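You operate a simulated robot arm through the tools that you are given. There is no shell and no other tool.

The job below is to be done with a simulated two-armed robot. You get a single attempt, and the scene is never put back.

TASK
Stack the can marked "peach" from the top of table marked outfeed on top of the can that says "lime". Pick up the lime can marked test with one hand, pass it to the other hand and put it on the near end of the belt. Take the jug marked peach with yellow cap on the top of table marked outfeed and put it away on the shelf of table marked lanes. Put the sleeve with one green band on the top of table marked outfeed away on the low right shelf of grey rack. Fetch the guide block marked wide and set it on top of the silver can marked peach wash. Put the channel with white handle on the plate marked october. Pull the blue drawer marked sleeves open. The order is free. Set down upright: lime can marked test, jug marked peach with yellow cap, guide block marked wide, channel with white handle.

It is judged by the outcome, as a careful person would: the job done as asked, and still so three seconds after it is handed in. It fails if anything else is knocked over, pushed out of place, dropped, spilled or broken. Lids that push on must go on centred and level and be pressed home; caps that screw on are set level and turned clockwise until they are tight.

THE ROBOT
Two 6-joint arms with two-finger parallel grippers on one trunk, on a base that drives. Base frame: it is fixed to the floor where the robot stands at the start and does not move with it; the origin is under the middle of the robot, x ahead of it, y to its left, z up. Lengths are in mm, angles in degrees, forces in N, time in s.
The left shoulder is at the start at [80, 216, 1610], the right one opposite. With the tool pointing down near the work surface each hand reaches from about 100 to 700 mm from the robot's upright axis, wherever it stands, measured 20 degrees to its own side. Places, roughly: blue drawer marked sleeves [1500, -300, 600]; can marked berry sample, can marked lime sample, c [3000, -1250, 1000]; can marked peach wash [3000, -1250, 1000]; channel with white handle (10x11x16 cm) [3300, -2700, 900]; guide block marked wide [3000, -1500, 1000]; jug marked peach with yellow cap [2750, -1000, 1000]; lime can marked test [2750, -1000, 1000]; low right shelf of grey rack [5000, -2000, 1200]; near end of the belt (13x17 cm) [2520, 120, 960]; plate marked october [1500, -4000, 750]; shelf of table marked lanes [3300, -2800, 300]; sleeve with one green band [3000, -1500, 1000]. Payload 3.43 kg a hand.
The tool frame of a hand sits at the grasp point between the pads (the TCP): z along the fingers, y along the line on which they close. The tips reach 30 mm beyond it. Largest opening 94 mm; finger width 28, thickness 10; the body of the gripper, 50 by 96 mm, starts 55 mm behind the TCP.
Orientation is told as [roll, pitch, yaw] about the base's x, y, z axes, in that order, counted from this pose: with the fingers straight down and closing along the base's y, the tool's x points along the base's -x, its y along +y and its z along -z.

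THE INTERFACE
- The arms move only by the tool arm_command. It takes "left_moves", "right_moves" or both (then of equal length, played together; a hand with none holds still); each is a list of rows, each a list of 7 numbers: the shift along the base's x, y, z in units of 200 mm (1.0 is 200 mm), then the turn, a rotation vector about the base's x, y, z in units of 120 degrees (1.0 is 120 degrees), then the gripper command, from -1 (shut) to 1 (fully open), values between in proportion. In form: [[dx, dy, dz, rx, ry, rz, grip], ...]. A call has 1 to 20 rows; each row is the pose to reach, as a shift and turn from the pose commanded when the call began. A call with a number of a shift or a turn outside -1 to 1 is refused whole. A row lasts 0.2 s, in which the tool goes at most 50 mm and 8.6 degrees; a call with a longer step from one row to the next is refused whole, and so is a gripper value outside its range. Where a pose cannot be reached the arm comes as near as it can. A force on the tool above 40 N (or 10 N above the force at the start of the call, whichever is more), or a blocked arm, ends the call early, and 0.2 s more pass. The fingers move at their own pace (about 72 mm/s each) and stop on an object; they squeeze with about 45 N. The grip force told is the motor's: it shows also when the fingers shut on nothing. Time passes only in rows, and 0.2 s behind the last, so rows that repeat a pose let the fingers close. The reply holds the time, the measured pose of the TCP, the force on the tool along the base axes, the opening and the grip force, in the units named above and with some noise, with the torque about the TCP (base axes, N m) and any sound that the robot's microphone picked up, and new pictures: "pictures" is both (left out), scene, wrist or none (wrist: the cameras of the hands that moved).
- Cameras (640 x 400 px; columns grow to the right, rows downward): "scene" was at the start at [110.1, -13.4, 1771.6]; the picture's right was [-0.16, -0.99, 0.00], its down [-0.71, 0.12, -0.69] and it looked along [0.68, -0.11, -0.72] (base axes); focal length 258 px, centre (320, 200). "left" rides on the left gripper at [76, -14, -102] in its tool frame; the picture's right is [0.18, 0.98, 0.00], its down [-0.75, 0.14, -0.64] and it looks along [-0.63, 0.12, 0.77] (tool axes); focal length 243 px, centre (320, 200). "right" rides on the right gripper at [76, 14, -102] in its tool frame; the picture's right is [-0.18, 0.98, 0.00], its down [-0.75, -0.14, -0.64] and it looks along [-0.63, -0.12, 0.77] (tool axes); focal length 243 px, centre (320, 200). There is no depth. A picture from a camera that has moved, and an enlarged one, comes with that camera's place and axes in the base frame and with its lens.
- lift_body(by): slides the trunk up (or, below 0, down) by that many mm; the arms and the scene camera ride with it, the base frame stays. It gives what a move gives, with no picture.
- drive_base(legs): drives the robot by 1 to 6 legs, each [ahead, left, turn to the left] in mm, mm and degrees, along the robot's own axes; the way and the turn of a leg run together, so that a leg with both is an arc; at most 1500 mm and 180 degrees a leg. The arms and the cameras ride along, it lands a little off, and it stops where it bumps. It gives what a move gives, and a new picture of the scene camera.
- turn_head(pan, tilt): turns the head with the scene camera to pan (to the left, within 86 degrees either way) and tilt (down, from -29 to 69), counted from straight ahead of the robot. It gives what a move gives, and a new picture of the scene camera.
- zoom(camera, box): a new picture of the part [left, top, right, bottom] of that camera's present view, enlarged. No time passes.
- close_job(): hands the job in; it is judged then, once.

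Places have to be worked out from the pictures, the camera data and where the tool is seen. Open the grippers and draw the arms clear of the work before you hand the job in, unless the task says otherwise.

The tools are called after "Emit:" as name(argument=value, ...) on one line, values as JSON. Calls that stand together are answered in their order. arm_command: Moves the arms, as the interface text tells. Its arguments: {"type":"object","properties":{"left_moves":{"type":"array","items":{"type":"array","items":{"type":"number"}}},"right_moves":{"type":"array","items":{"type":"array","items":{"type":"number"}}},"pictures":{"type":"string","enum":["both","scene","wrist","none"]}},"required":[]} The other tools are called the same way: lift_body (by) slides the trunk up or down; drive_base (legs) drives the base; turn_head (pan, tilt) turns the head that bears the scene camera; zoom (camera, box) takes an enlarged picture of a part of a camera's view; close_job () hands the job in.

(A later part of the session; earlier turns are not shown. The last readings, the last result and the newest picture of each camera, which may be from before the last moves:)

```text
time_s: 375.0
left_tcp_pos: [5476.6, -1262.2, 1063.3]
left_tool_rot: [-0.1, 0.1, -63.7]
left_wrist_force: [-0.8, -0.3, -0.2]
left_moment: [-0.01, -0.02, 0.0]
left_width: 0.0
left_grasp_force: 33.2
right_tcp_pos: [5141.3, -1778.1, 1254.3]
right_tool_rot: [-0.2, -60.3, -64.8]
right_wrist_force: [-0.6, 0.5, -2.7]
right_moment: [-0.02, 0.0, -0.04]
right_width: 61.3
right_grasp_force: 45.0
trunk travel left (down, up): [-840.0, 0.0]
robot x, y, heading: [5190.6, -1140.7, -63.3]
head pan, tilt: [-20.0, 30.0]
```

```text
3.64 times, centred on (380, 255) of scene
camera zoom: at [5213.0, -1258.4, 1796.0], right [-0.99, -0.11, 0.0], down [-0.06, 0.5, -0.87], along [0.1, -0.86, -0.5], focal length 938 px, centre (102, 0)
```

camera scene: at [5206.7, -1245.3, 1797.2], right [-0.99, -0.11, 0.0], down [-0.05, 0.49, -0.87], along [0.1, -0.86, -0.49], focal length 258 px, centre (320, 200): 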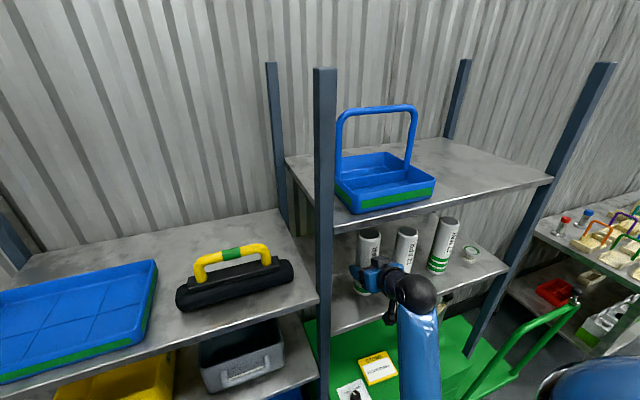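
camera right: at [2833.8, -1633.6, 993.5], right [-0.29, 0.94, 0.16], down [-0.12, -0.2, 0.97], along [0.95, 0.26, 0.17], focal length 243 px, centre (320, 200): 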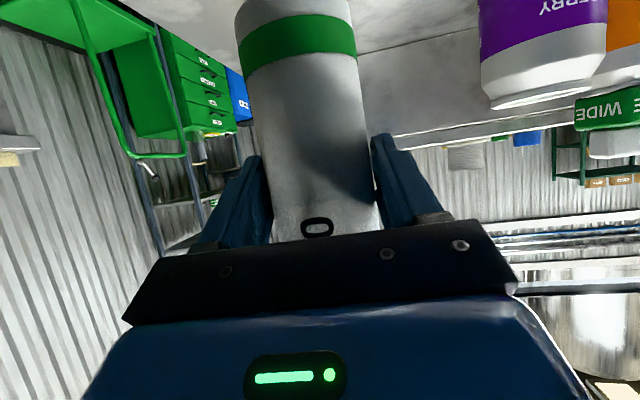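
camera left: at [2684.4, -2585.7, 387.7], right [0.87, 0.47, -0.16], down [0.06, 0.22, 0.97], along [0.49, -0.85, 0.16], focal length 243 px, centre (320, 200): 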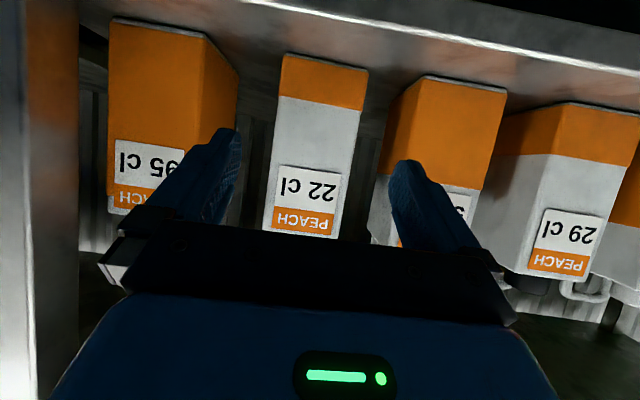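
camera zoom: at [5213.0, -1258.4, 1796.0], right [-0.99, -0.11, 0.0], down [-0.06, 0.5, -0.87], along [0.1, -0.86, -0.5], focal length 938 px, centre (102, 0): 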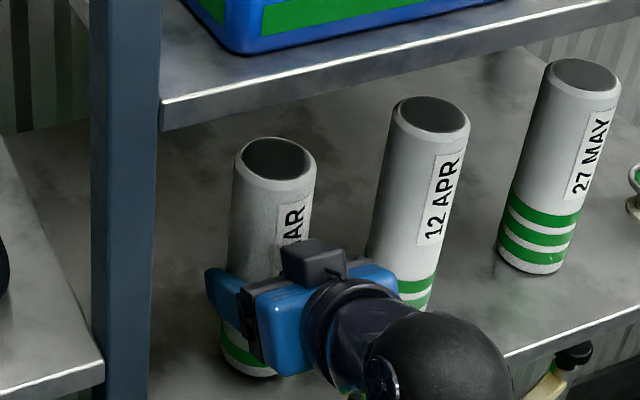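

Close to the shelf. I step down 2–3 mm at a time until it bears.

Emit:
arm_command(right_moves=[[0, 0, -0.012, 0, 0, 0, -1], [0, 0, -0.018, 0, 0, 0, -1], [0, 0, -0.018, 0, 0, 0, -1]], pictures="none")

Emit:
arm_command(right_moves=[[0, 0, -0.012, 0, 0, 0, -1], [0, 0, -0.018, 0, 0, 0, -1], [0, 0, -0.018, 0, 0, 0, -1]], pictures="none")

Emit:
arm_command(right_moves=[[0, 0, -0.012, 0, 0, 0, -1], [0, 0, -0.018, 0, 0, 0, -1], [0, 0, -0.018, 0, 0, 0, -1]], pictures="none")

```text
time_s: 375.8
left_tcp_pos: [5476.9, -1262.4, 1063.4]
left_tool_rot: [-0.2, 0.0, -63.9]
left_wrist_force: [0.1, 0.1, 0.0]
left_moment: [-0.04, -0.02, 0.01]
left_width: 0.3
left_grasp_force: 33.0
right_tcp_pos: [5140.9, -1778.2, 1249.8]
right_tool_rot: [-0.3, -60.3, -64.6]
right_wrist_force: [1.0, 0.5, -2.6]
right_moment: [0.01, 0.01, 0.02]
right_width: 61.1
right_grasp_force: 44.8
trunk travel left (down, up): [-840.0, 0.0]
robot x, y, heading: [5188.6, -1139.1, -63.9]
head pan, tilt: [-20.0, 30.0]
```

```text
time_s: 376.6
left_tcp_pos: [5476.2, -1262.1, 1064.3]
left_tool_rot: [-0.1, 0.0, -63.8]
left_wrist_force: [-0.2, 1.0, -1.0]
left_moment: [0.0, -0.04, 0.02]
left_width: 0.1
left_grasp_force: 33.1
right_tcp_pos: [5140.8, -1778.9, 1247.4]
right_tool_rot: [-0.4, -60.4, -64.6]
right_wrist_force: [-0.3, -2.1, 2.7]
right_moment: [-0.1, -0.1, 0.0]
right_width: 61.0
right_grasp_force: 45.0
trunk travel left (down, up): [-840.0, 0.0]
robot x, y, heading: [5186.8, -1137.7, -63.6]
head pan, tilt: [-20.0, 30.0]
```

```text
time_s: 377.4
left_tcp_pos: [5475.4, -1260.3, 1063.7]
left_tool_rot: [-0.1, -0.1, -63.8]
left_wrist_force: [-0.2, 0.6, -0.8]
left_moment: [0.01, 0.01, -0.02]
left_width: 0.0
left_grasp_force: 33.2
right_tcp_pos: [5140.6, -1777.8, 1249.1]
right_tool_rot: [-0.5, -61.0, -64.5]
right_wrist_force: [-1.8, -9.1, 29.3]
right_moment: [-0.47, -0.4, -0.1]
right_width: 61.1
right_grasp_force: 45.0
trunk travel left (down, up): [-840.0, 0.0]
robot x, y, heading: [5189.6, -1135.5, -63.4]
head pan, tilt: [-20.0, 30.0]
```

It bears on the shelf at z 1248. I ease off, open partly, and withdraw straight back.

Emit:
arm_command(right_moves=[[0, 0, 0.018, 0, 0, 0, -1], [0, 0, 0.02, 0, 0, 0, 0.2], [0, 0, 0.02, 0, 0, 0, 0.85], [0, 0, 0.02, 0, 0, 0, 0.85], [-0.04, 0.085, 0.02, 0, 0, 0, 0.85], [-0.11, 0.23, 0.02, 0, 0, 0, 0.85], [-0.19, 0.4, 0.02, 0, 0, 0, 0.85], [-0.26, 0.55, 0.02, 0, 0, 0, 0.85]], pictures="both")

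Emit:
zoom(camera="scene", box=[300, 180, 460, 310])

```text
time_s: 379.2
left_tcp_pos: [5474.8, -1261.4, 1063.0]
left_tool_rot: [-0.1, 0.1, -63.9]
left_wrist_force: [0.1, 0.1, -0.5]
left_moment: [0.01, 0.01, -0.02]
left_width: 0.0
left_grasp_force: 33.2
right_tcp_pos: [5087.3, -1676.9, 1239.9]
right_tool_rot: [-0.3, -60.6, -64.7]
right_wrist_force: [0.2, 0.6, 0.7]
right_moment: [0.0, 0.01, 0.02]
right_width: 86.9
right_grasp_force: 0.0
right hand out of reach, approached as far as the arm can: row 8
trunk travel left (down, up): [-840.0, 0.0]
robot x, y, heading: [5186.2, -1140.8, -63.7]
head pan, tilt: [-20.0, 30.0]
camera scene: at [5212.2, -1255.3, 1796.3], right [-0.99, -0.11, 0.0], down [-0.06, 0.5, -0.87], along [0.1, -0.86, -0.5], focal length 258 px, centre (320, 200)
camera right: at [5047.2, -1555.4, 1224.7], right [0.93, 0.34, 0.16], down [-0.2, 0.11, 0.97], along [0.31, -0.94, 0.17], focal length 243 px, centre (320, 200)
```

scene: 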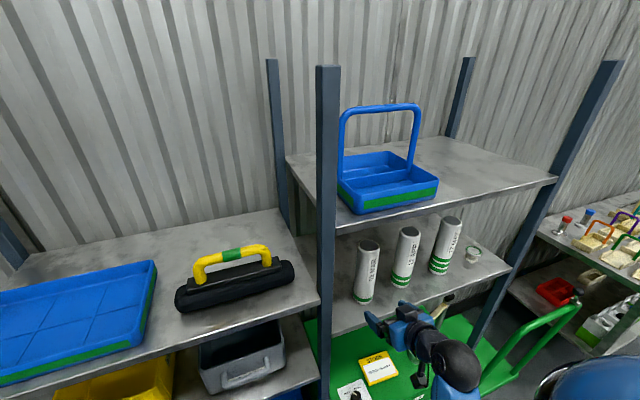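
right: 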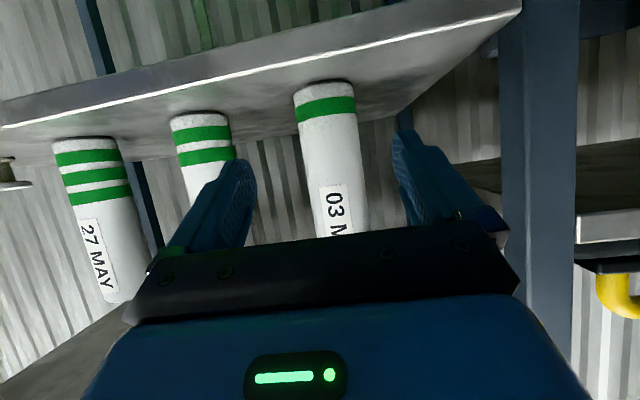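

```text
3.08 times, centred on (380, 245) of scene
camera zoom: at [5212.2, -1255.3, 1796.3], right [-0.99, -0.11, 0.0], down [-0.06, 0.5, -0.87], along [0.1, -0.86, -0.5], focal length 793 px, centre (135, 62)
```

zoom: 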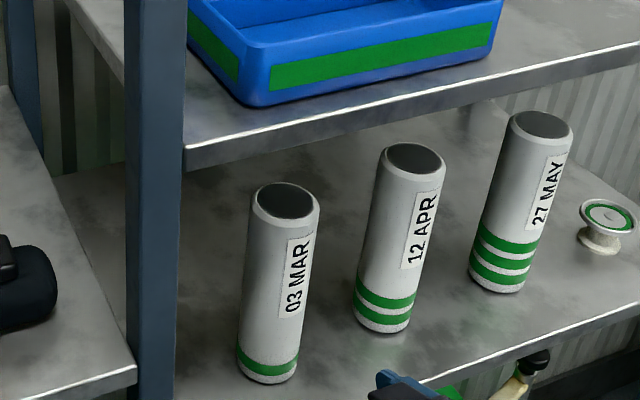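

The sleeve now stands on the low right shelf next to 12 APR. I back away, return the right hand to pointing down, and head for a view of the belt's near end.

Emit:
drive_base(legs=[[-450, 0, 0]])

Emit:
arm_command(right_moves=[[0.04, 0.047, -0.122, 0.0571, 0.027, 0, -1], [0.079, 0.095, -0.244, 0.1142, 0.054, 0, -1], [0.118, 0.143, -0.366, 0.1712, 0.081, 0, -1], [0.158, 0.19, -0.488, 0.2283, 0.1079, 0, -1], [0.197, 0.238, -0.61, 0.2854, 0.1349, 0, -1], [0.236, 0.285, -0.731, 0.3425, 0.1619, 0, -1], [0.276, 0.333, -0.853, 0.3995, 0.1888, 0, -1], [0.315, 0.38, -0.975, 0.4566, 0.2158, 0, -1]], pictures="none")

Emit:
turn_head(pan=-60, tilt=20)

```text
time_s: 382.0
left_tcp_pos: [5277.3, -855.5, 1062.8]
left_tool_rot: [-0.2, 0.1, -64.1]
left_wrist_force: [0.1, -0.2, 0.1]
left_moment: [0.0, 0.02, 0.0]
left_width: 0.0
left_grasp_force: 32.3
right_tcp_pos: [4885.4, -1271.9, 1238.4]
right_tool_rot: [-0.3, -60.3, -65.0]
right_wrist_force: [-0.4, 0.0, -1.0]
right_moment: [-0.01, -0.01, 0.0]
right_width: 87.2
right_grasp_force: 0.0
trunk travel left (down, up): [-840.0, 0.0]
robot x, y, heading: [4988.4, -727.7, -64.1]
head pan, tilt: [-20.0, 30.0]
camera scene: at [5012.7, -851.6, 1795.9], right [-0.99, -0.1, 0.0], down [-0.05, 0.5, -0.86], along [0.09, -0.86, -0.5], focal length 258 px, centre (320, 200)
```

scene: 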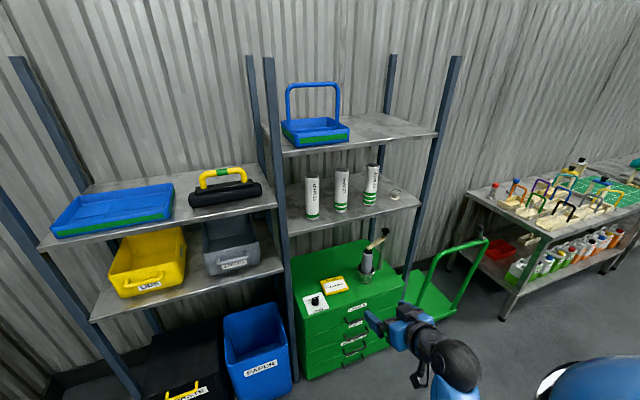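

```text
time_s: 383.8
left_tcp_pos: [5275.4, -855.9, 1063.2]
left_tool_rot: [-0.1, -0.1, -64.2]
left_wrist_force: [0.0, 0.0, -0.7]
left_moment: [0.01, -0.02, -0.01]
left_width: 0.2
left_grasp_force: 32.9
right_tcp_pos: [4946.2, -1195.2, 1040.0]
right_tool_rot: [-0.5, 0.1, -64.9]
right_wrist_force: [-0.1, -0.1, 0.4]
right_moment: [-0.01, 0.01, 0.02]
right_width: 0.0
right_grasp_force: 33.0
right hand out of reach, approached as far as the arm can: row 8
trunk travel left (down, up): [-840.0, 0.0]
robot x, y, heading: [4987.5, -729.7, -63.8]
head pan, tilt: [-20.0, 30.0]
```

```text
time_s: 384.8
left_tcp_pos: [5274.1, -855.1, 1063.0]
left_tool_rot: [-0.1, 0.1, -64.1]
left_wrist_force: [-0.6, 0.1, 0.8]
left_moment: [0.0, 0.03, -0.03]
left_width: 0.0
left_grasp_force: 32.5
right_tcp_pos: [4946.3, -1194.8, 1042.3]
right_tool_rot: [-0.5, -0.2, -64.9]
right_wrist_force: [0.2, 0.5, 0.2]
right_moment: [0.01, -0.01, -0.01]
right_width: 0.1
right_grasp_force: 32.7
trunk travel left (down, up): [-840.0, 0.0]
robot x, y, heading: [4987.1, -730.1, -63.8]
head pan, tilt: [-60.0, 20.0]
camera scene: at [4949.6, -835.7, 1812.2], right [-0.83, 0.56, 0.0], down [0.19, 0.28, -0.94], along [-0.52, -0.78, -0.34], focal length 258 px, centre (320, 200)
```

scene: 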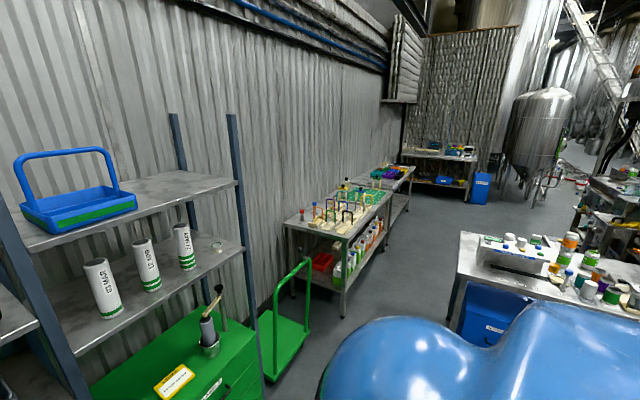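

I turn to face back along the line and look toward the belt's near end.

Emit:
turn_head(pan=-20, tilt=20)

Emit:
drive_base(legs=[[0, 0, -92.8]])

Emit:
zoom(camera="scene", box=[240, 100, 560, 300])

```text
time_s: 385.9
left_tcp_pos: [5275.6, -855.4, 1064.0]
left_tool_rot: [-0.1, -0.1, -64.2]
left_wrist_force: [0.0, 0.1, 0.3]
left_moment: [0.0, 0.01, 0.02]
left_width: 0.1
left_grasp_force: 32.9
right_tcp_pos: [4946.3, -1193.1, 1042.0]
right_tool_rot: [-0.6, 0.0, -64.8]
right_wrist_force: [0.6, -0.7, -0.7]
right_moment: [-0.02, -0.04, 0.0]
right_width: 0.1
right_grasp_force: 33.5
trunk travel left (down, up): [-840.0, 0.0]
robot x, y, heading: [4985.0, -730.2, -63.8]
head pan, tilt: [-20.0, 20.0]
camera scene: at [5011.6, -851.4, 1812.2], right [-0.99, -0.1, 0.0], down [-0.04, 0.34, -0.94], along [0.1, -0.93, -0.34], focal length 258 px, centre (320, 200)
```

scene: 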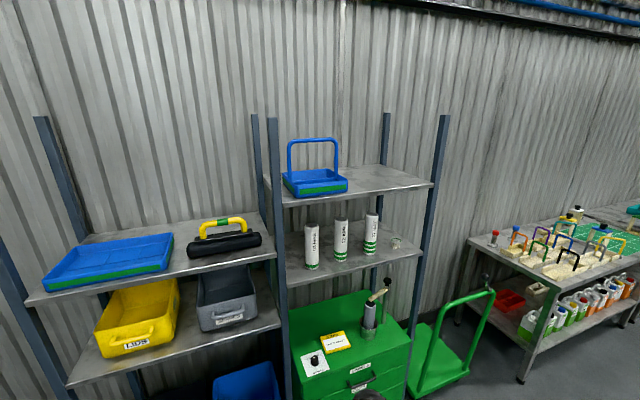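

```text
time_s: 390.2
left_tcp_pos: [4849.0, -1012.0, 1063.2]
left_tool_rot: [-0.1, 0.1, -157.0]
left_wrist_force: [0.5, 0.1, 0.0]
left_moment: [-0.01, 0.01, -0.01]
left_width: 0.2
left_grasp_force: 32.9
right_tcp_pos: [4526.7, -667.6, 1041.1]
right_tool_rot: [-0.4, 0.0, -157.8]
right_wrist_force: [0.9, -0.6, 0.4]
right_moment: [0.02, 0.01, 0.02]
right_width: 0.1
right_grasp_force: 33.0
trunk travel left (down, up): [-840.0, 0.0]
robot x, y, heading: [4987.2, -732.5, -156.7]
head pan, tilt: [-20.0, 20.0]
camera scene: at [4867.9, -748.5, 1812.2], right [-0.05, 1.0, 0.0], down [0.34, 0.02, -0.94], along [-0.94, -0.05, -0.34], focal length 258 px, centre (320, 200)
```

scene: 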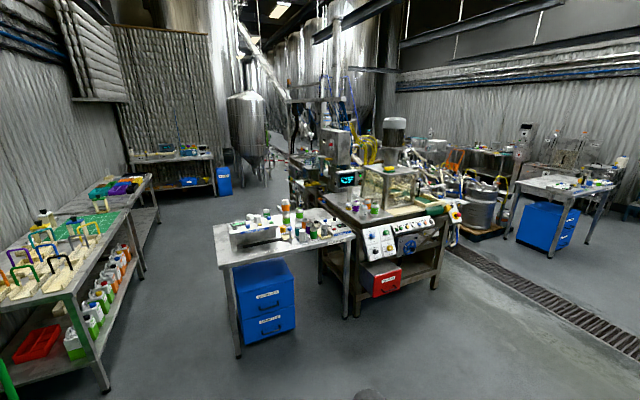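

```text
2.00 times, centred on (400, 200) of scene
camera zoom: at [4867.9, -748.5, 1812.2], right [-0.05, 1.0, 0.0], down [0.34, 0.02, -0.94], along [-0.94, -0.05, -0.34], focal length 516 px, centre (160, 200)
```

zoom: 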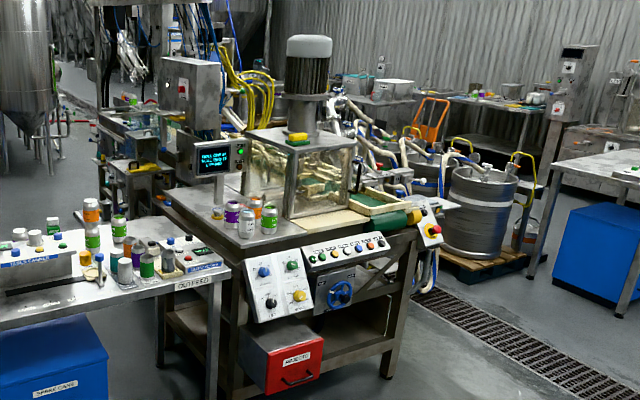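

The belt emerges beside the glass box, ending near an E-stop. I zoom in on it.

Emit:
zoom(camera="scene", box=[330, 160, 490, 260])

Emit:
zoom(camera="scene", box=[400, 180, 464, 220])

```text
4.00 times, centred on (410, 210) of scene
camera zoom: at [4867.9, -748.5, 1812.2], right [-0.05, 1.0, 0.0], down [0.34, 0.02, -0.94], along [-0.94, -0.05, -0.34], focal length 1031 px, centre (-40, 160)
```

zoom: 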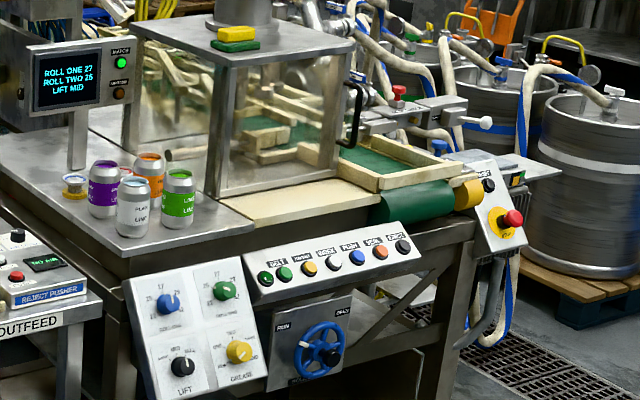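

```text
10.00 times, centred on (432, 200) of scene
camera zoom: at [4867.9, -748.5, 1812.2], right [-0.05, 1.0, 0.0], down [0.34, 0.02, -0.94], along [-0.94, -0.05, -0.34], focal length 2578 px, centre (-800, 200)
```

zoom: 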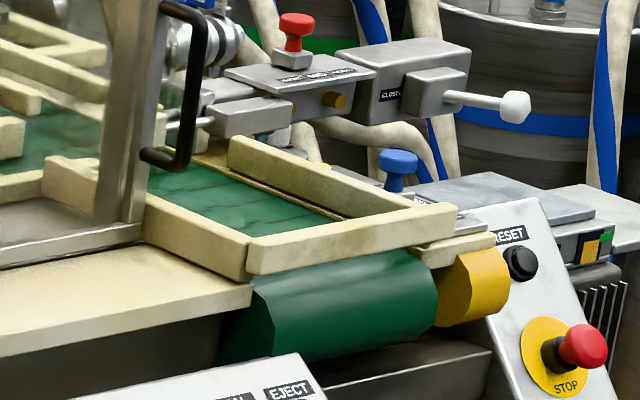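

The can must stand inside the fenced belt end, so the last hand should hold it from above and the first from the side. I drive back through the corridor to the front of the outfeed table.

Emit:
drive_base(legs=[[1000, 470, 0], [1500, 0, 0], [700, 0, 0], [0, -430, 0], [0, 0, 180]])

Emit:
turn_head(pan=10, tilt=40)

```text
time_s: 416.1
left_tcp_pos: [2161.9, -1710.7, 1062.6]
left_tool_rot: [0.0, 0.0, 25.4]
left_wrist_force: [0.1, -0.7, -0.5]
left_moment: [-0.01, -0.01, 0.0]
left_width: 0.1
left_grasp_force: 33.1
right_tcp_pos: [2496.9, -2041.3, 1041.0]
right_tool_rot: [-0.5, 0.0, 24.7]
right_wrist_force: [-0.7, 0.0, 0.1]
right_moment: [-0.02, 0.02, -0.02]
right_width: 0.1
right_grasp_force: 32.8
trunk travel left (down, up): [-840.0, 0.0]
robot x, y, heading: [2034.1, -1994.7, 25.4]
head pan, tilt: [-20.0, 20.0]
camera scene: at [2155.1, -1975.5, 1812.2], right [0.1, -1.0, 0.0], down [-0.34, -0.03, -0.94], along [0.94, 0.09, -0.34], focal length 258 px, centre (320, 200)
```

scene: 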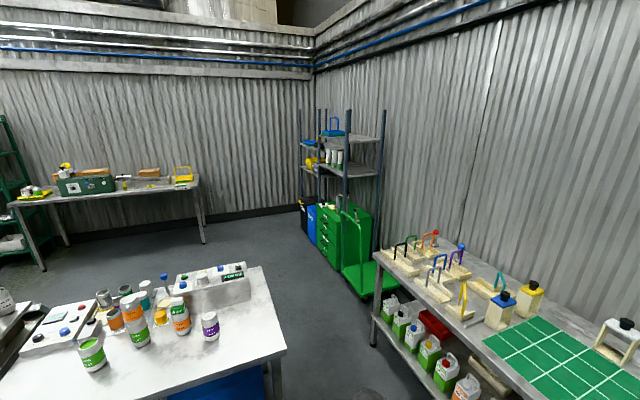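

```text
time_s: 417.1
left_tcp_pos: [2160.9, -1710.9, 1064.0]
left_tool_rot: [-0.2, 0.0, 25.5]
left_wrist_force: [0.4, 0.7, -0.2]
left_moment: [0.0, 0.02, 0.02]
left_width: 0.0
left_grasp_force: 32.8
right_tcp_pos: [2497.1, -2042.4, 1041.8]
right_tool_rot: [-0.5, -0.1, 24.7]
right_wrist_force: [-1.1, -0.3, 0.8]
right_moment: [-0.02, -0.01, 0.0]
right_width: 0.1
right_grasp_force: 33.2
trunk travel left (down, up): [-840.0, 0.0]
robot x, y, heading: [2032.9, -2001.6, 25.5]
head pan, tilt: [10.0, 40.0]
camera scene: at [2131.6, -1934.8, 1780.9], right [0.58, -0.81, 0.0], down [-0.52, -0.37, -0.77], along [0.62, 0.44, -0.64], focal length 258 px, centre (320, 200)
```

scene: 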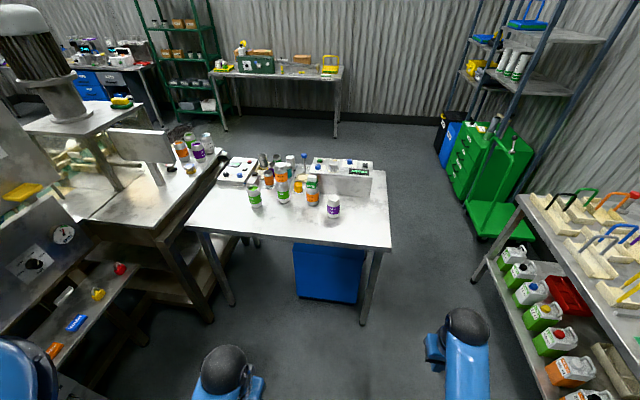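

I position about 30 cm short of the working place, tuck the right hand, lower the trunk by 340 mm, and set the left hand to a forward pitch of 50° for a low side grip.

Emit:
drive_base(legs=[[165, 266, -2]])

Emit:
arm_command(right_moves=[[-0.2, -0.03, 0.02, 0, 0, 0, -1], [-0.4, -0.06, 0.05, 0, 0, 0, -1], [-0.6, -0.09, 0.08, 0, 0, 0, -1], [-0.76, -0.115, 0.1, 0, 0, 0, -1]], pictures="none")

Emit:
lift_body(by=-340)

```text
time_s: 419.2
left_tcp_pos: [2206.2, -1402.9, 1063.9]
left_tool_rot: [0.1, -0.1, 23.4]
left_wrist_force: [-1.1, -0.4, 0.3]
left_moment: [0.02, 0.04, -0.03]
left_width: 0.0
left_grasp_force: 33.5
right_tcp_pos: [2531.7, -1742.9, 1041.1]
right_tool_rot: [-0.5, -0.1, 22.7]
right_wrist_force: [-0.2, -0.7, 0.1]
right_moment: [0.02, -0.01, 0.01]
right_width: 0.0
right_grasp_force: 32.5
trunk travel left (down, up): [-840.0, 0.0]
robot x, y, heading: [2075.8, -1683.0, 23.7]
head pan, tilt: [10.0, 40.0]
camera scene: at [2169.3, -1626.3, 1781.0], right [0.55, -0.83, 0.0], down [-0.54, -0.35, -0.77], along [0.64, 0.43, -0.64], focal length 258 px, centre (320, 200)
```

scene: 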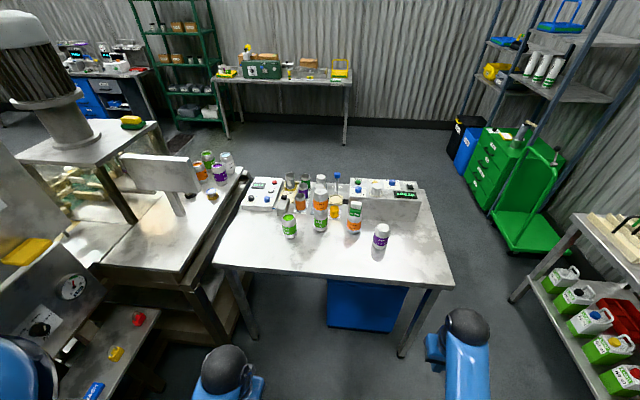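

```text
time_s: 420.2
left_tcp_pos: [2205.0, -1400.0, 1063.1]
left_tool_rot: [-0.2, 0.0, 23.5]
left_wrist_force: [0.7, 0.2, -0.2]
left_moment: [0.0, 0.0, 0.01]
left_width: 0.0
left_grasp_force: 32.9
right_tcp_pos: [2379.6, -1763.9, 1061.0]
right_tool_rot: [-0.6, -0.1, 22.7]
right_wrist_force: [-0.5, -0.7, 0.4]
right_moment: [-0.03, -0.01, -0.01]
right_width: 0.0
right_grasp_force: 32.6
trunk travel left (down, up): [-840.0, 0.0]
robot x, y, heading: [2069.9, -1682.8, 23.7]
head pan, tilt: [10.0, 40.0]
```

```text
time_s: 423.5
left_tcp_pos: [2206.3, -1399.2, 723.3]
left_tool_rot: [-0.1, 0.0, 23.6]
left_wrist_force: [-0.3, 0.7, -0.1]
left_moment: [-0.01, -0.01, 0.04]
left_width: 0.1
left_grasp_force: 32.7
right_tcp_pos: [2380.4, -1764.4, 722.0]
right_tool_rot: [-0.5, 0.0, 22.7]
right_wrist_force: [0.5, 0.1, -0.6]
right_moment: [-0.02, 0.04, -0.01]
right_width: 0.0
right_grasp_force: 33.2
trunk travel left (down, up): [-500.0, 340.0]
robot x, y, heading: [2069.4, -1678.2, 23.4]
head pan, tilt: [10.0, 40.0]
```

Now I bring the left hand to pitch -50° at about z 904, gripper open.

Emit:
arm_command(left_moves=[[0.117, 0.113, 0.113, 0.0207, -0.0478, 0, 1], [0.234, 0.226, 0.226, 0.0414, -0.0956, 0, 1], [0.351, 0.339, 0.339, 0.0621, -0.1434, 0, 1], [0.4675, 0.4525, 0.4525, 0.0828, -0.1913, 0, 1], [0.584, 0.566, 0.566, 0.1034, -0.2391, 0, 1], [0.701, 0.679, 0.679, 0.1241, -0.2869, 0, 1], [0.818, 0.792, 0.792, 0.1448, -0.3347, 0, 1], [0.935, 0.905, 0.905, 0.1655, -0.3825, 0, 1], [0.935, 0.905, 0.905, 0.1655, -0.3825, 0, 1]], pictures="both")

```text
time_s: 425.5
left_tcp_pos: [2393.1, -1218.5, 905.1]
left_tool_rot: [0.0, -50.2, 23.5]
left_wrist_force: [-0.7, -0.6, 0.8]
left_moment: [0.0, 0.01, 0.03]
left_width: 93.7
left_grasp_force: 0.0
left hand out of reach, approached as far as the arm can: row 2, 3, 4, 5, 6
right_tcp_pos: [2381.6, -1764.7, 722.1]
right_tool_rot: [-0.5, -0.1, 22.7]
right_wrist_force: [0.6, -0.1, -0.4]
right_moment: [-0.03, 0.01, -0.01]
right_width: 0.3
right_grasp_force: 32.9
trunk travel left (down, up): [-500.0, 340.0]
robot x, y, heading: [2068.9, -1683.3, 23.5]
head pan, tilt: [10.0, 40.0]
camera scene: at [2169.4, -1622.6, 1440.9], right [0.55, -0.83, 0.0], down [-0.54, -0.36, -0.77], along [0.64, 0.42, -0.64], focal length 258 px, centre (320, 200)
camera left: at [2283.0, -1282.6, 913.4], right [-0.5, 0.86, -0.14], down [-0.06, 0.13, 0.99], along [0.86, 0.5, -0.01], focal length 243 px, centre (320, 200)
```

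scene: 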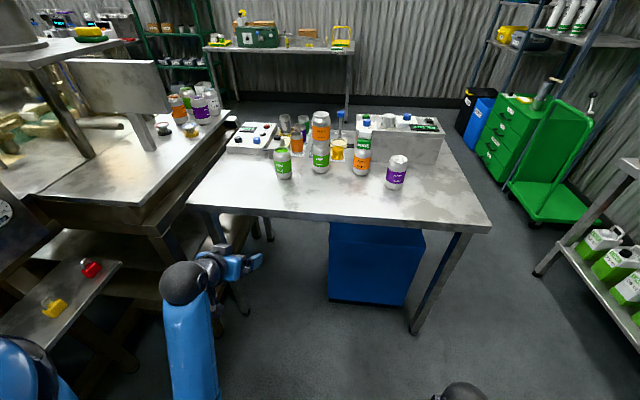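
left: 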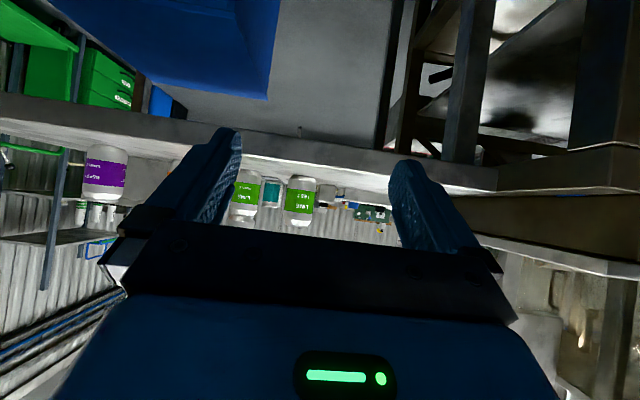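

The hand is posed; the table clearance is about 15 mm under the fingertips. I drive 300 mm forward toward LIME TEST.

Emit:
drive_base(legs=[[295, 0, 0]])

Emit:
zoom(camera="left", box=[160, 50, 480, 250])

Emit:
zoom(camera="scene", box=[180, 120, 372, 260])

```text
time_s: 427.5
left_tcp_pos: [2661.3, -1107.3, 905.5]
left_tool_rot: [-0.2, -50.0, 23.2]
left_wrist_force: [-0.2, -0.2, 0.0]
left_moment: [-0.04, 0.02, 0.0]
left_width: 94.1
left_grasp_force: 0.0
right_tcp_pos: [2645.4, -1649.8, 721.0]
right_tool_rot: [-0.5, 0.1, 22.4]
right_wrist_force: [-0.1, -0.1, -0.3]
right_moment: [0.0, -0.01, 0.01]
right_width: 0.1
right_grasp_force: 33.3
trunk travel left (down, up): [-500.0, 340.0]
robot x, y, heading: [2331.6, -1564.1, 23.1]
head pan, tilt: [10.0, 40.0]
camera scene: at [2434.9, -1508.2, 1440.9], right [0.55, -0.84, 0.0], down [-0.54, -0.35, -0.77], along [0.64, 0.42, -0.64], focal length 258 px, centre (320, 200)
```

scene: 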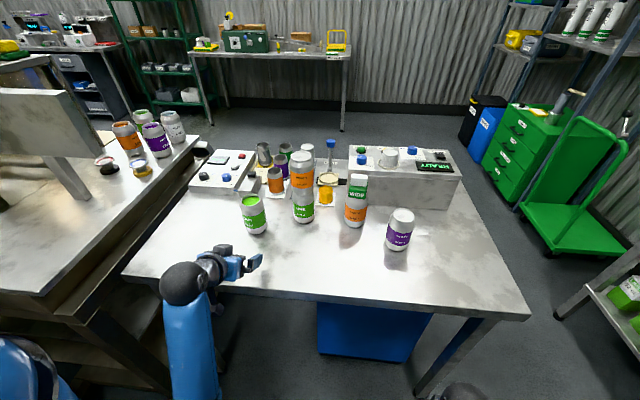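

```text
2.00 times, centred on (320, 150) of left
camera zoom: at [2550.2, -1169.2, 913.2], right [-0.49, 0.86, -0.14], down [-0.06, 0.13, 0.99], along [0.87, 0.5, -0.01], focal length 485 px, centre (320, 300)
```

zoom: 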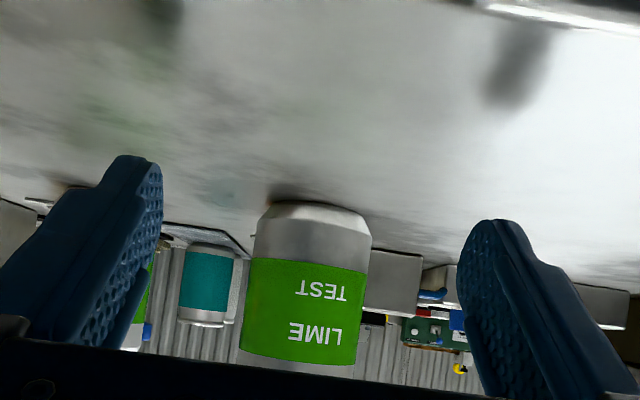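

```text
2.86 times, centred on (276, 190) of scene
camera zoom: at [2434.9, -1508.2, 1440.9], right [0.55, -0.84, 0.0], down [-0.54, -0.35, -0.77], along [0.64, 0.42, -0.64], focal length 737 px, centre (446, 229)
```

zoom: 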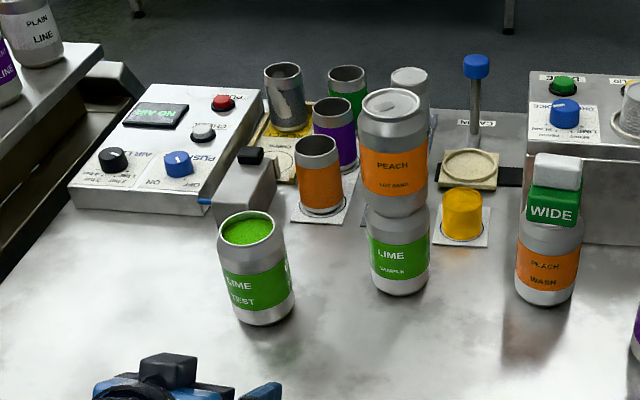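

The can lies about 6 mm left of the axis and 145 mm ahead. I correct and advance to bring the pads round its lower body.

Emit:
arm_command(left_moves=[[-0.012, 0.028, 0, 0, 0, 0, 1], [0.13, 0.09, 0, 0, 0, 0, 1], [0.29, 0.157, 0, 0, 0, 0, 1], [0.44, 0.221, -0.005, 0, 0, 0, 1], [0.585, 0.283, -0.007, 0, 0, 0, 1], [0.585, 0.283, -0.007, 0, 0, 0, 1]], pictures="both")

Emit:
zoom(camera="scene", box=[200, 150, 328, 270])

```text
time_s: 428.9
left_tcp_pos: [2778.6, -1048.3, 902.9]
left_tool_rot: [-0.2, -50.1, 23.2]
left_wrist_force: [-0.9, 0.6, 0.0]
left_moment: [0.01, -0.01, -0.02]
left_width: 93.9
left_grasp_force: 0.1
right_tcp_pos: [2645.0, -1650.6, 721.3]
right_tool_rot: [-0.5, 0.0, 22.5]
right_wrist_force: [-0.6, 0.0, -0.3]
right_moment: [0.02, 0.03, -0.03]
right_width: 0.0
right_grasp_force: 32.3
trunk travel left (down, up): [-500.0, 340.0]
robot x, y, heading: [2336.1, -1567.2, 23.4]
head pan, tilt: [10.0, 40.0]
camera scene: at [2434.6, -1508.3, 1440.9], right [0.55, -0.84, 0.0], down [-0.54, -0.35, -0.77], along [0.64, 0.42, -0.64], focal length 258 px, centre (320, 200)
camera left: at [2667.6, -1111.4, 911.7], right [-0.49, 0.86, -0.14], down [-0.06, 0.13, 0.99], along [0.87, 0.5, -0.01], focal length 243 px, centre (320, 200)
```

scene: 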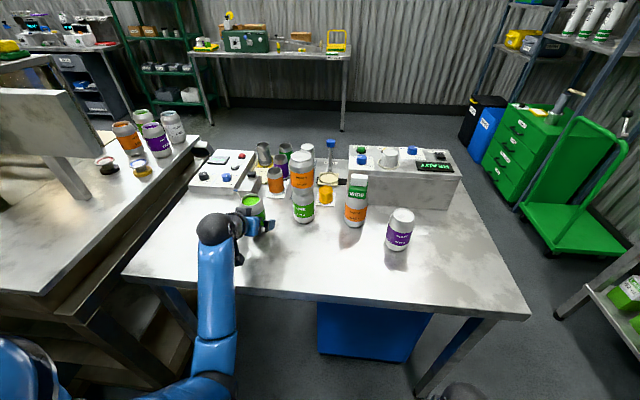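
left: 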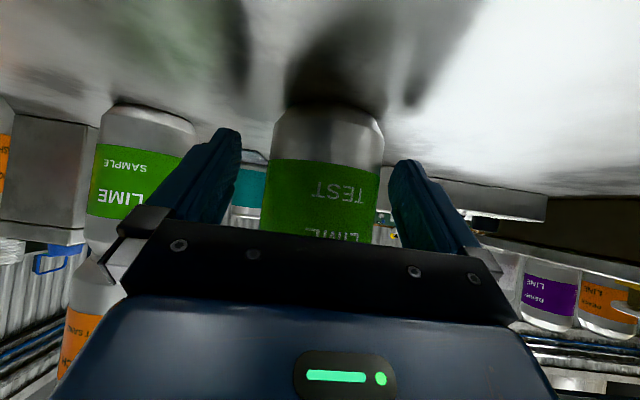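

```text
3.33 times, centred on (264, 210) of scene
camera zoom: at [2434.6, -1508.3, 1440.9], right [0.55, -0.84, 0.0], down [-0.54, -0.35, -0.77], along [0.64, 0.42, -0.64], focal length 860 px, centre (507, 167)
```

zoom: 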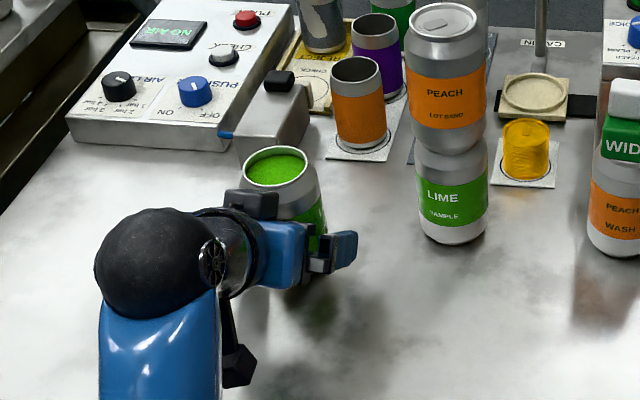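

The can sits about 3–4 mm toward the left pad. I centre on it and close gently.

Emit:
arm_command(left_moves=[[-0.006, 0.015, 0, 0, 0, 0, 1], [-0.006, 0.015, 0, 0, 0, 0, 0.6], [-0.006, 0.015, 0, 0, 0, 0, 0.4], [-0.006, 0.015, 0, 0, 0, 0, -1], [-0.006, 0.015, 0, 0, 0, 0, -1], [-0.006, 0.015, 0, 0, 0, 0, -1]], pictures="wrist")

```text
time_s: 430.3
left_tcp_pos: [2777.7, -1045.3, 903.3]
left_tool_rot: [0.0, -50.0, 23.2]
left_wrist_force: [-0.1, -0.7, 0.0]
left_moment: [-0.05, 0.05, -0.04]
left_width: 66.1
left_grasp_force: 45.0
right_tcp_pos: [2644.5, -1651.1, 720.2]
right_tool_rot: [-0.5, 0.0, 22.4]
right_wrist_force: [0.8, 0.8, -0.1]
right_moment: [0.01, -0.01, -0.02]
right_width: 0.0
right_grasp_force: 33.5
trunk travel left (down, up): [-500.0, 340.0]
robot x, y, heading: [2334.4, -1567.5, 23.1]
head pan, tilt: [10.0, 40.0]
camera left: at [2666.1, -1108.6, 911.3], right [-0.49, 0.86, -0.14], down [-0.06, 0.13, 0.99], along [0.87, 0.5, -0.01], focal length 243 px, centre (320, 200)
```

left: 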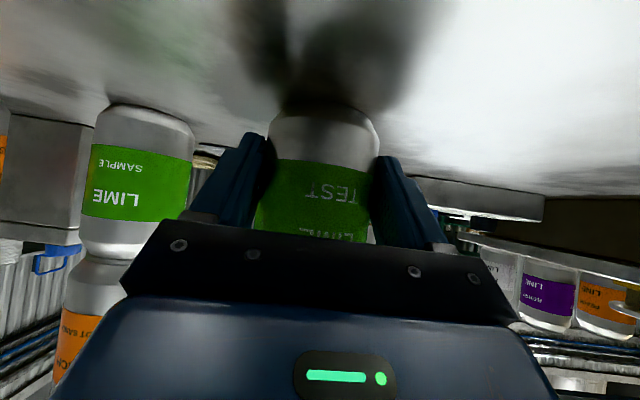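

The can is gripped at 66 mm. I lift it 120 mm straight up and check it is upright.

Emit:
arm_command(left_moves=[[0, 0, 0.05, 0, 0, 0, -1], [0, 0, 0.18, 0, 0, 0, -1], [0, 0, 0.34, 0, 0, 0, -1], [0, 0, 0.5, 0, 0, 0, -1], [0, 0, 0.6, 0, 0, 0, -1], [0, 0, 0.6, 0, 0, 0, -1]], pictures="both")

Emit:
zoom(camera="scene", box=[180, 120, 340, 260])

```text
time_s: 431.7
left_tcp_pos: [2778.3, -1046.5, 1022.2]
left_tool_rot: [-0.2, -49.9, 23.3]
left_wrist_force: [-1.1, 0.3, -3.2]
left_moment: [-0.05, 0.05, -0.01]
left_width: 66.3
left_grasp_force: 44.5
right_tcp_pos: [2645.1, -1649.5, 721.3]
right_tool_rot: [-0.5, -0.1, 22.4]
right_wrist_force: [0.0, -0.9, 0.2]
right_moment: [0.03, -0.01, -0.02]
right_width: 0.0
right_grasp_force: 32.7
trunk travel left (down, up): [-500.0, 340.0]
robot x, y, heading: [2335.2, -1565.3, 23.1]
head pan, tilt: [10.0, 40.0]
camera scene: at [2435.7, -1507.5, 1440.8], right [0.55, -0.84, 0.0], down [-0.54, -0.35, -0.77], along [0.64, 0.42, -0.64], focal length 258 px, centre (320, 200)
camera left: at [2667.3, -1109.4, 1031.1], right [-0.49, 0.86, -0.14], down [-0.06, 0.13, 0.99], along [0.87, 0.5, -0.01], focal length 243 px, centre (320, 200)
```

scene: 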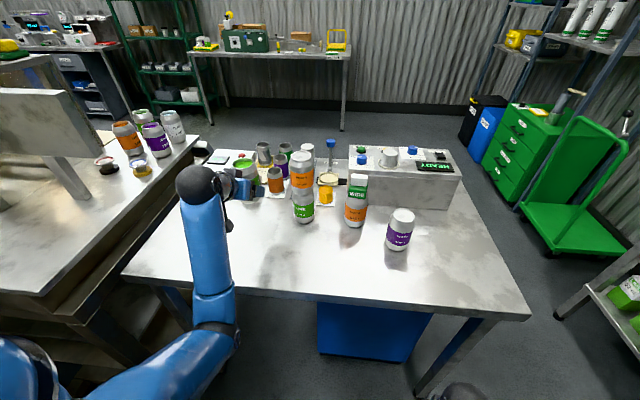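
left: 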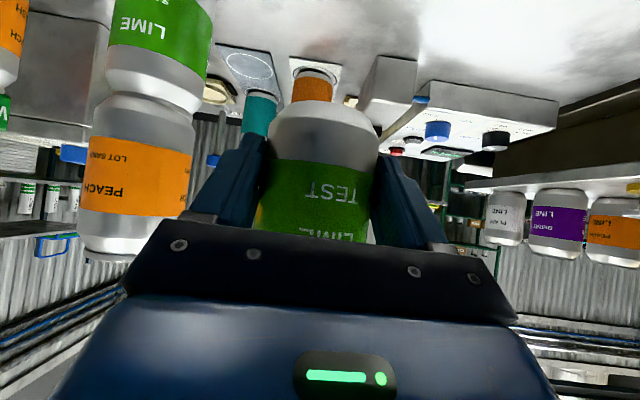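

```text
2.86 times, centred on (260, 190) of scene
camera zoom: at [2435.7, -1507.5, 1440.8], right [0.55, -0.84, 0.0], down [-0.54, -0.35, -0.77], along [0.64, 0.42, -0.64], focal length 737 px, centre (491, 229)
```

zoom: 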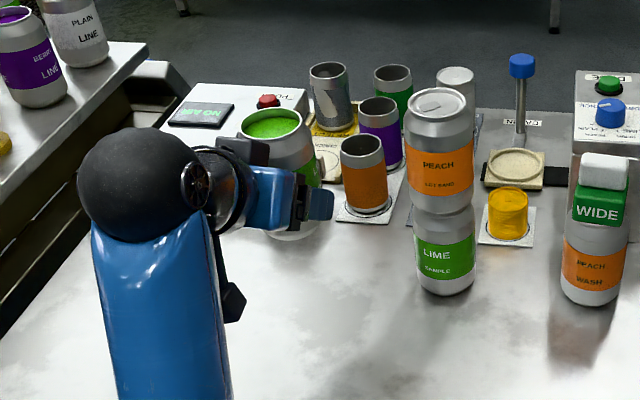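

The can is upright and secure. I back away from the table and raise the trunk, to make the hand-over in free space.

Emit:
drive_base(legs=[[-420, 0, 0]])

Emit:
lift_body(by=340)

Emit:
turn_head(pan=0, tilt=35)

```text
time_s: 434.3
left_tcp_pos: [2390.2, -1212.1, 1022.3]
left_tool_rot: [-0.2, -49.9, 23.2]
left_wrist_force: [0.2, -0.6, -3.6]
left_moment: [-0.03, 0.07, 0.01]
left_width: 65.6
left_grasp_force: 45.1
right_tcp_pos: [2256.4, -1817.0, 720.1]
right_tool_rot: [-0.5, 0.0, 22.4]
right_wrist_force: [-0.2, 0.3, 0.3]
right_moment: [0.04, -0.01, 0.02]
right_width: 0.0
right_grasp_force: 33.2
trunk travel left (down, up): [-500.0, 340.0]
robot x, y, heading: [1946.4, -1733.3, 23.3]
head pan, tilt: [10.0, 40.0]
camera scene: at [2047.9, -1674.0, 1440.7], right [0.55, -0.84, 0.0], down [-0.54, -0.35, -0.77], along [0.64, 0.42, -0.64], focal length 258 px, centre (320, 200)
```

scene: 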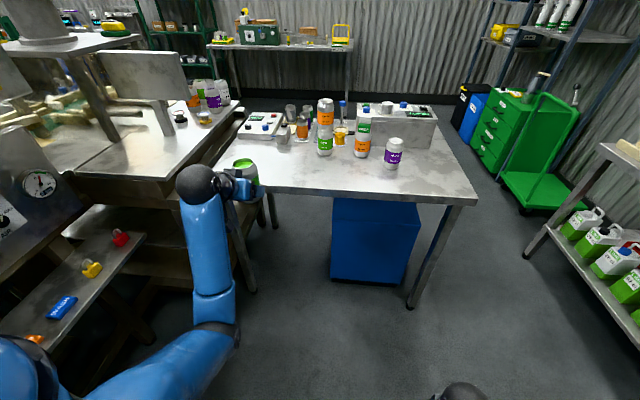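

```text
time_s: 437.6
left_tcp_pos: [2389.8, -1213.2, 1363.0]
left_tool_rot: [-0.3, -49.9, 23.2]
left_wrist_force: [-0.3, -0.1, -3.9]
left_moment: [-0.02, 0.04, -0.01]
left_width: 65.7
left_grasp_force: 45.1
right_tcp_pos: [2257.3, -1815.6, 1060.8]
right_tool_rot: [-0.5, -0.1, 22.4]
right_wrist_force: [1.2, 0.8, 0.4]
right_moment: [-0.02, -0.01, -0.01]
right_width: 0.0
right_grasp_force: 33.0
trunk travel left (down, up): [-840.0, 0.0]
robot x, y, heading: [1949.4, -1734.0, 23.5]
head pan, tilt: [10.0, 40.0]
```

```text
time_s: 438.4
left_tcp_pos: [2389.4, -1213.2, 1361.7]
left_tool_rot: [-0.2, -50.0, 23.2]
left_wrist_force: [-0.7, -0.5, -4.4]
left_moment: [-0.05, 0.08, -0.02]
left_width: 65.8
left_grasp_force: 45.4
right_tcp_pos: [2257.5, -1817.1, 1061.0]
right_tool_rot: [-0.5, 0.0, 22.4]
right_wrist_force: [-1.0, -0.2, -1.0]
right_moment: [0.02, -0.01, -0.03]
right_width: 0.0
right_grasp_force: 33.2
trunk travel left (down, up): [-840.0, 0.0]
robot x, y, heading: [1950.5, -1731.4, 23.2]
head pan, tilt: [0.0, 35.0]
camera scene: at [2057.4, -1685.8, 1788.3], right [0.39, -0.92, 0.0], down [-0.53, -0.23, -0.82], along [0.75, 0.32, -0.57], focal length 258 px, centre (320, 200)
```

scene: 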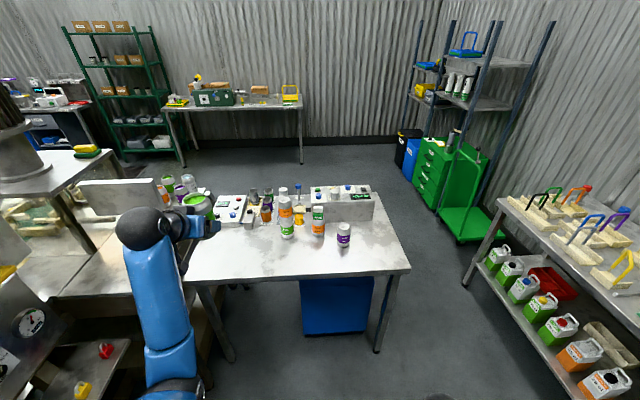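

I bring the can with the left hand to the middle in front of me, lowering it in two smooth moves.

Emit:
arm_command(left_moves=[[0.085, -0.128, -0.131, 0, 0, 0, -1], [0.17, -0.256, -0.262, 0, 0, 0, -1], [0.255, -0.384, -0.393, 0, 0, 0, -1], [0.34, -0.512, -0.524, 0, 0, 0, -1], [0.428, -0.64, -0.655, 0, 0, 0, -1]], pictures="none")

Emit:
arm_command(left_moves=[[0.085, -0.128, -0.131, 0, 0, 0, -1], [0.17, -0.256, -0.262, 0, 0, 0, -1], [0.255, -0.384, -0.393, 0, 0, 0, -1], [0.34, -0.512, -0.524, 0, 0, 0, -1], [0.428, -0.64, -0.655, 0, 0, 0, -1], [0.428, -0.64, -0.655, 0, 0, 0, -1]], pictures="both")

```text
time_s: 439.6
left_tcp_pos: [2476.2, -1341.7, 1232.8]
left_tool_rot: [0.0, -49.9, 23.1]
left_wrist_force: [0.5, -0.3, -3.1]
left_moment: [-0.04, 0.07, 0.0]
left_width: 65.8
left_grasp_force: 44.6
right_tcp_pos: [2258.0, -1818.2, 1060.3]
right_tool_rot: [-0.3, 0.0, 22.4]
right_wrist_force: [-0.1, 0.0, -0.3]
right_moment: [0.04, -0.02, -0.01]
right_width: 0.0
right_grasp_force: 32.7
trunk travel left (down, up): [-840.0, 0.0]
robot x, y, heading: [1948.3, -1734.4, 23.0]
head pan, tilt: [0.0, 35.0]
```

```text
time_s: 441.0
left_tcp_pos: [2560.6, -1470.3, 1102.6]
left_tool_rot: [-0.1, -50.0, 23.2]
left_wrist_force: [-0.4, -0.6, -3.0]
left_moment: [-0.01, 0.04, 0.01]
left_width: 65.8
left_grasp_force: 45.5
right_tcp_pos: [2256.4, -1816.6, 1061.2]
right_tool_rot: [-0.5, 0.1, 22.5]
right_wrist_force: [0.2, -0.1, 0.6]
right_moment: [-0.01, -0.02, -0.02]
right_width: 0.0
right_grasp_force: 32.7
trunk travel left (down, up): [-840.0, 0.0]
robot x, y, heading: [1947.6, -1731.9, 23.4]
head pan, tilt: [0.0, 35.0]
camera scene: at [2057.8, -1686.6, 1788.3], right [0.39, -0.92, 0.0], down [-0.53, -0.23, -0.82], along [0.75, 0.32, -0.57], focal length 258 px, centre (320, 200)
camera left: at [2450.4, -1532.9, 1110.5], right [-0.49, 0.86, -0.14], down [-0.06, 0.13, 0.99], along [0.87, 0.5, -0.01], focal length 243 px, centre (320, 200)
```

scene: 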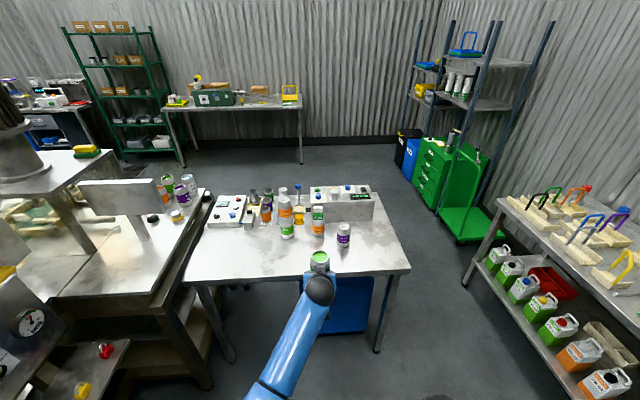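
left: 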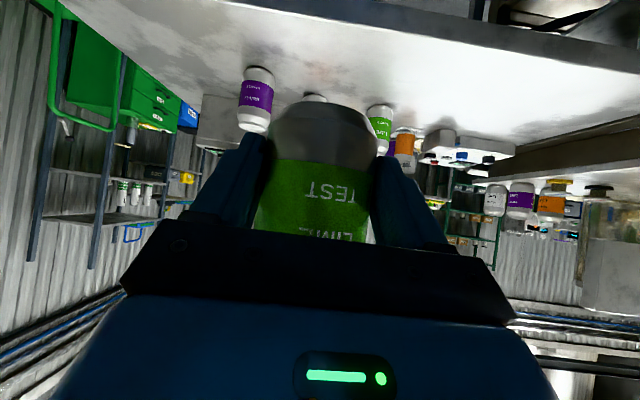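

The can is held centrally at z about 1103, bottom near 1059. I bring the right hand round on its own side, forward and up in stages, keeping clear of the left arm.

Emit:
arm_command(right_moves=[[0.177, 0.063, -0.04, 0, 0, 0, -1], [0.354, 0.126, -0.09, 0, 0, 0, -1], [0.532, 0.188, -0.105, 0, 0, 0, -1], [0.709, 0.251, -0.105, 0, 0, 0, -1]], pictures="none")

Emit:
arm_command(right_moves=[[0.184, 0.079, 0.04, 0, 0, 0, -1], [0.368, 0.158, 0.1, 0, 0, 0, -1], [0.551, 0.237, 0.17, 0, 0, 0, 0], [0.735, 0.316, 0.25, 0, 0, 0, 1]], pictures="scene")

```text
time_s: 442.0
left_tcp_pos: [2561.7, -1470.0, 1100.8]
left_tool_rot: [-0.2, -49.8, 23.1]
left_wrist_force: [-0.4, -0.2, -4.2]
left_moment: [0.02, 0.08, 0.02]
left_width: 65.4
left_grasp_force: 44.8
right_tcp_pos: [2400.1, -1766.4, 1040.0]
right_tool_rot: [-0.6, 0.1, 22.3]
right_wrist_force: [0.6, -0.8, -0.1]
right_moment: [0.0, -0.02, 0.01]
right_width: 0.0
right_grasp_force: 33.0
trunk travel left (down, up): [-840.0, 0.0]
robot x, y, heading: [1950.7, -1730.8, 23.5]
head pan, tilt: [0.0, 35.0]
```

```text
time_s: 443.0
left_tcp_pos: [2562.0, -1468.9, 1101.3]
left_tool_rot: [-0.2, -49.9, 23.1]
left_wrist_force: [0.1, 0.1, -3.2]
left_moment: [0.0, 0.05, 0.02]
left_width: 65.6
left_grasp_force: 44.4
right_tcp_pos: [2550.4, -1703.5, 1089.5]
right_tool_rot: [-0.5, -0.1, 22.4]
right_wrist_force: [-0.9, 0.1, -0.3]
right_moment: [0.01, -0.01, -0.01]
right_width: 80.0
right_grasp_force: 0.0
right hand out of reach, approached as far as the arm can: row 1, 2, 3
trunk travel left (down, up): [-840.0, 0.0]
robot x, y, heading: [1948.5, -1731.2, 23.0]
head pan, tilt: [0.0, 35.0]
camera scene: at [2059.0, -1685.5, 1788.2], right [0.39, -0.92, 0.0], down [-0.53, -0.23, -0.82], along [0.75, 0.32, -0.57], focal length 258 px, centre (320, 200)
```

scene: 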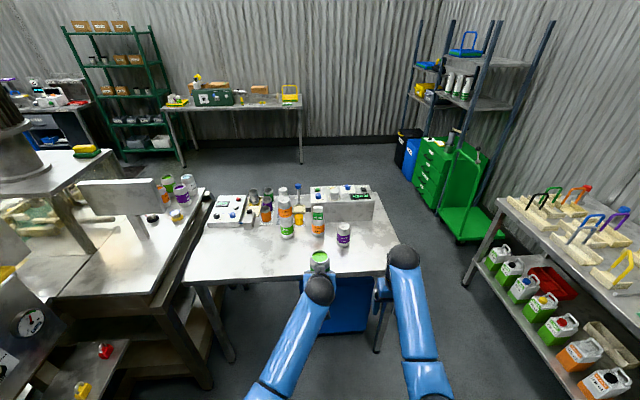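

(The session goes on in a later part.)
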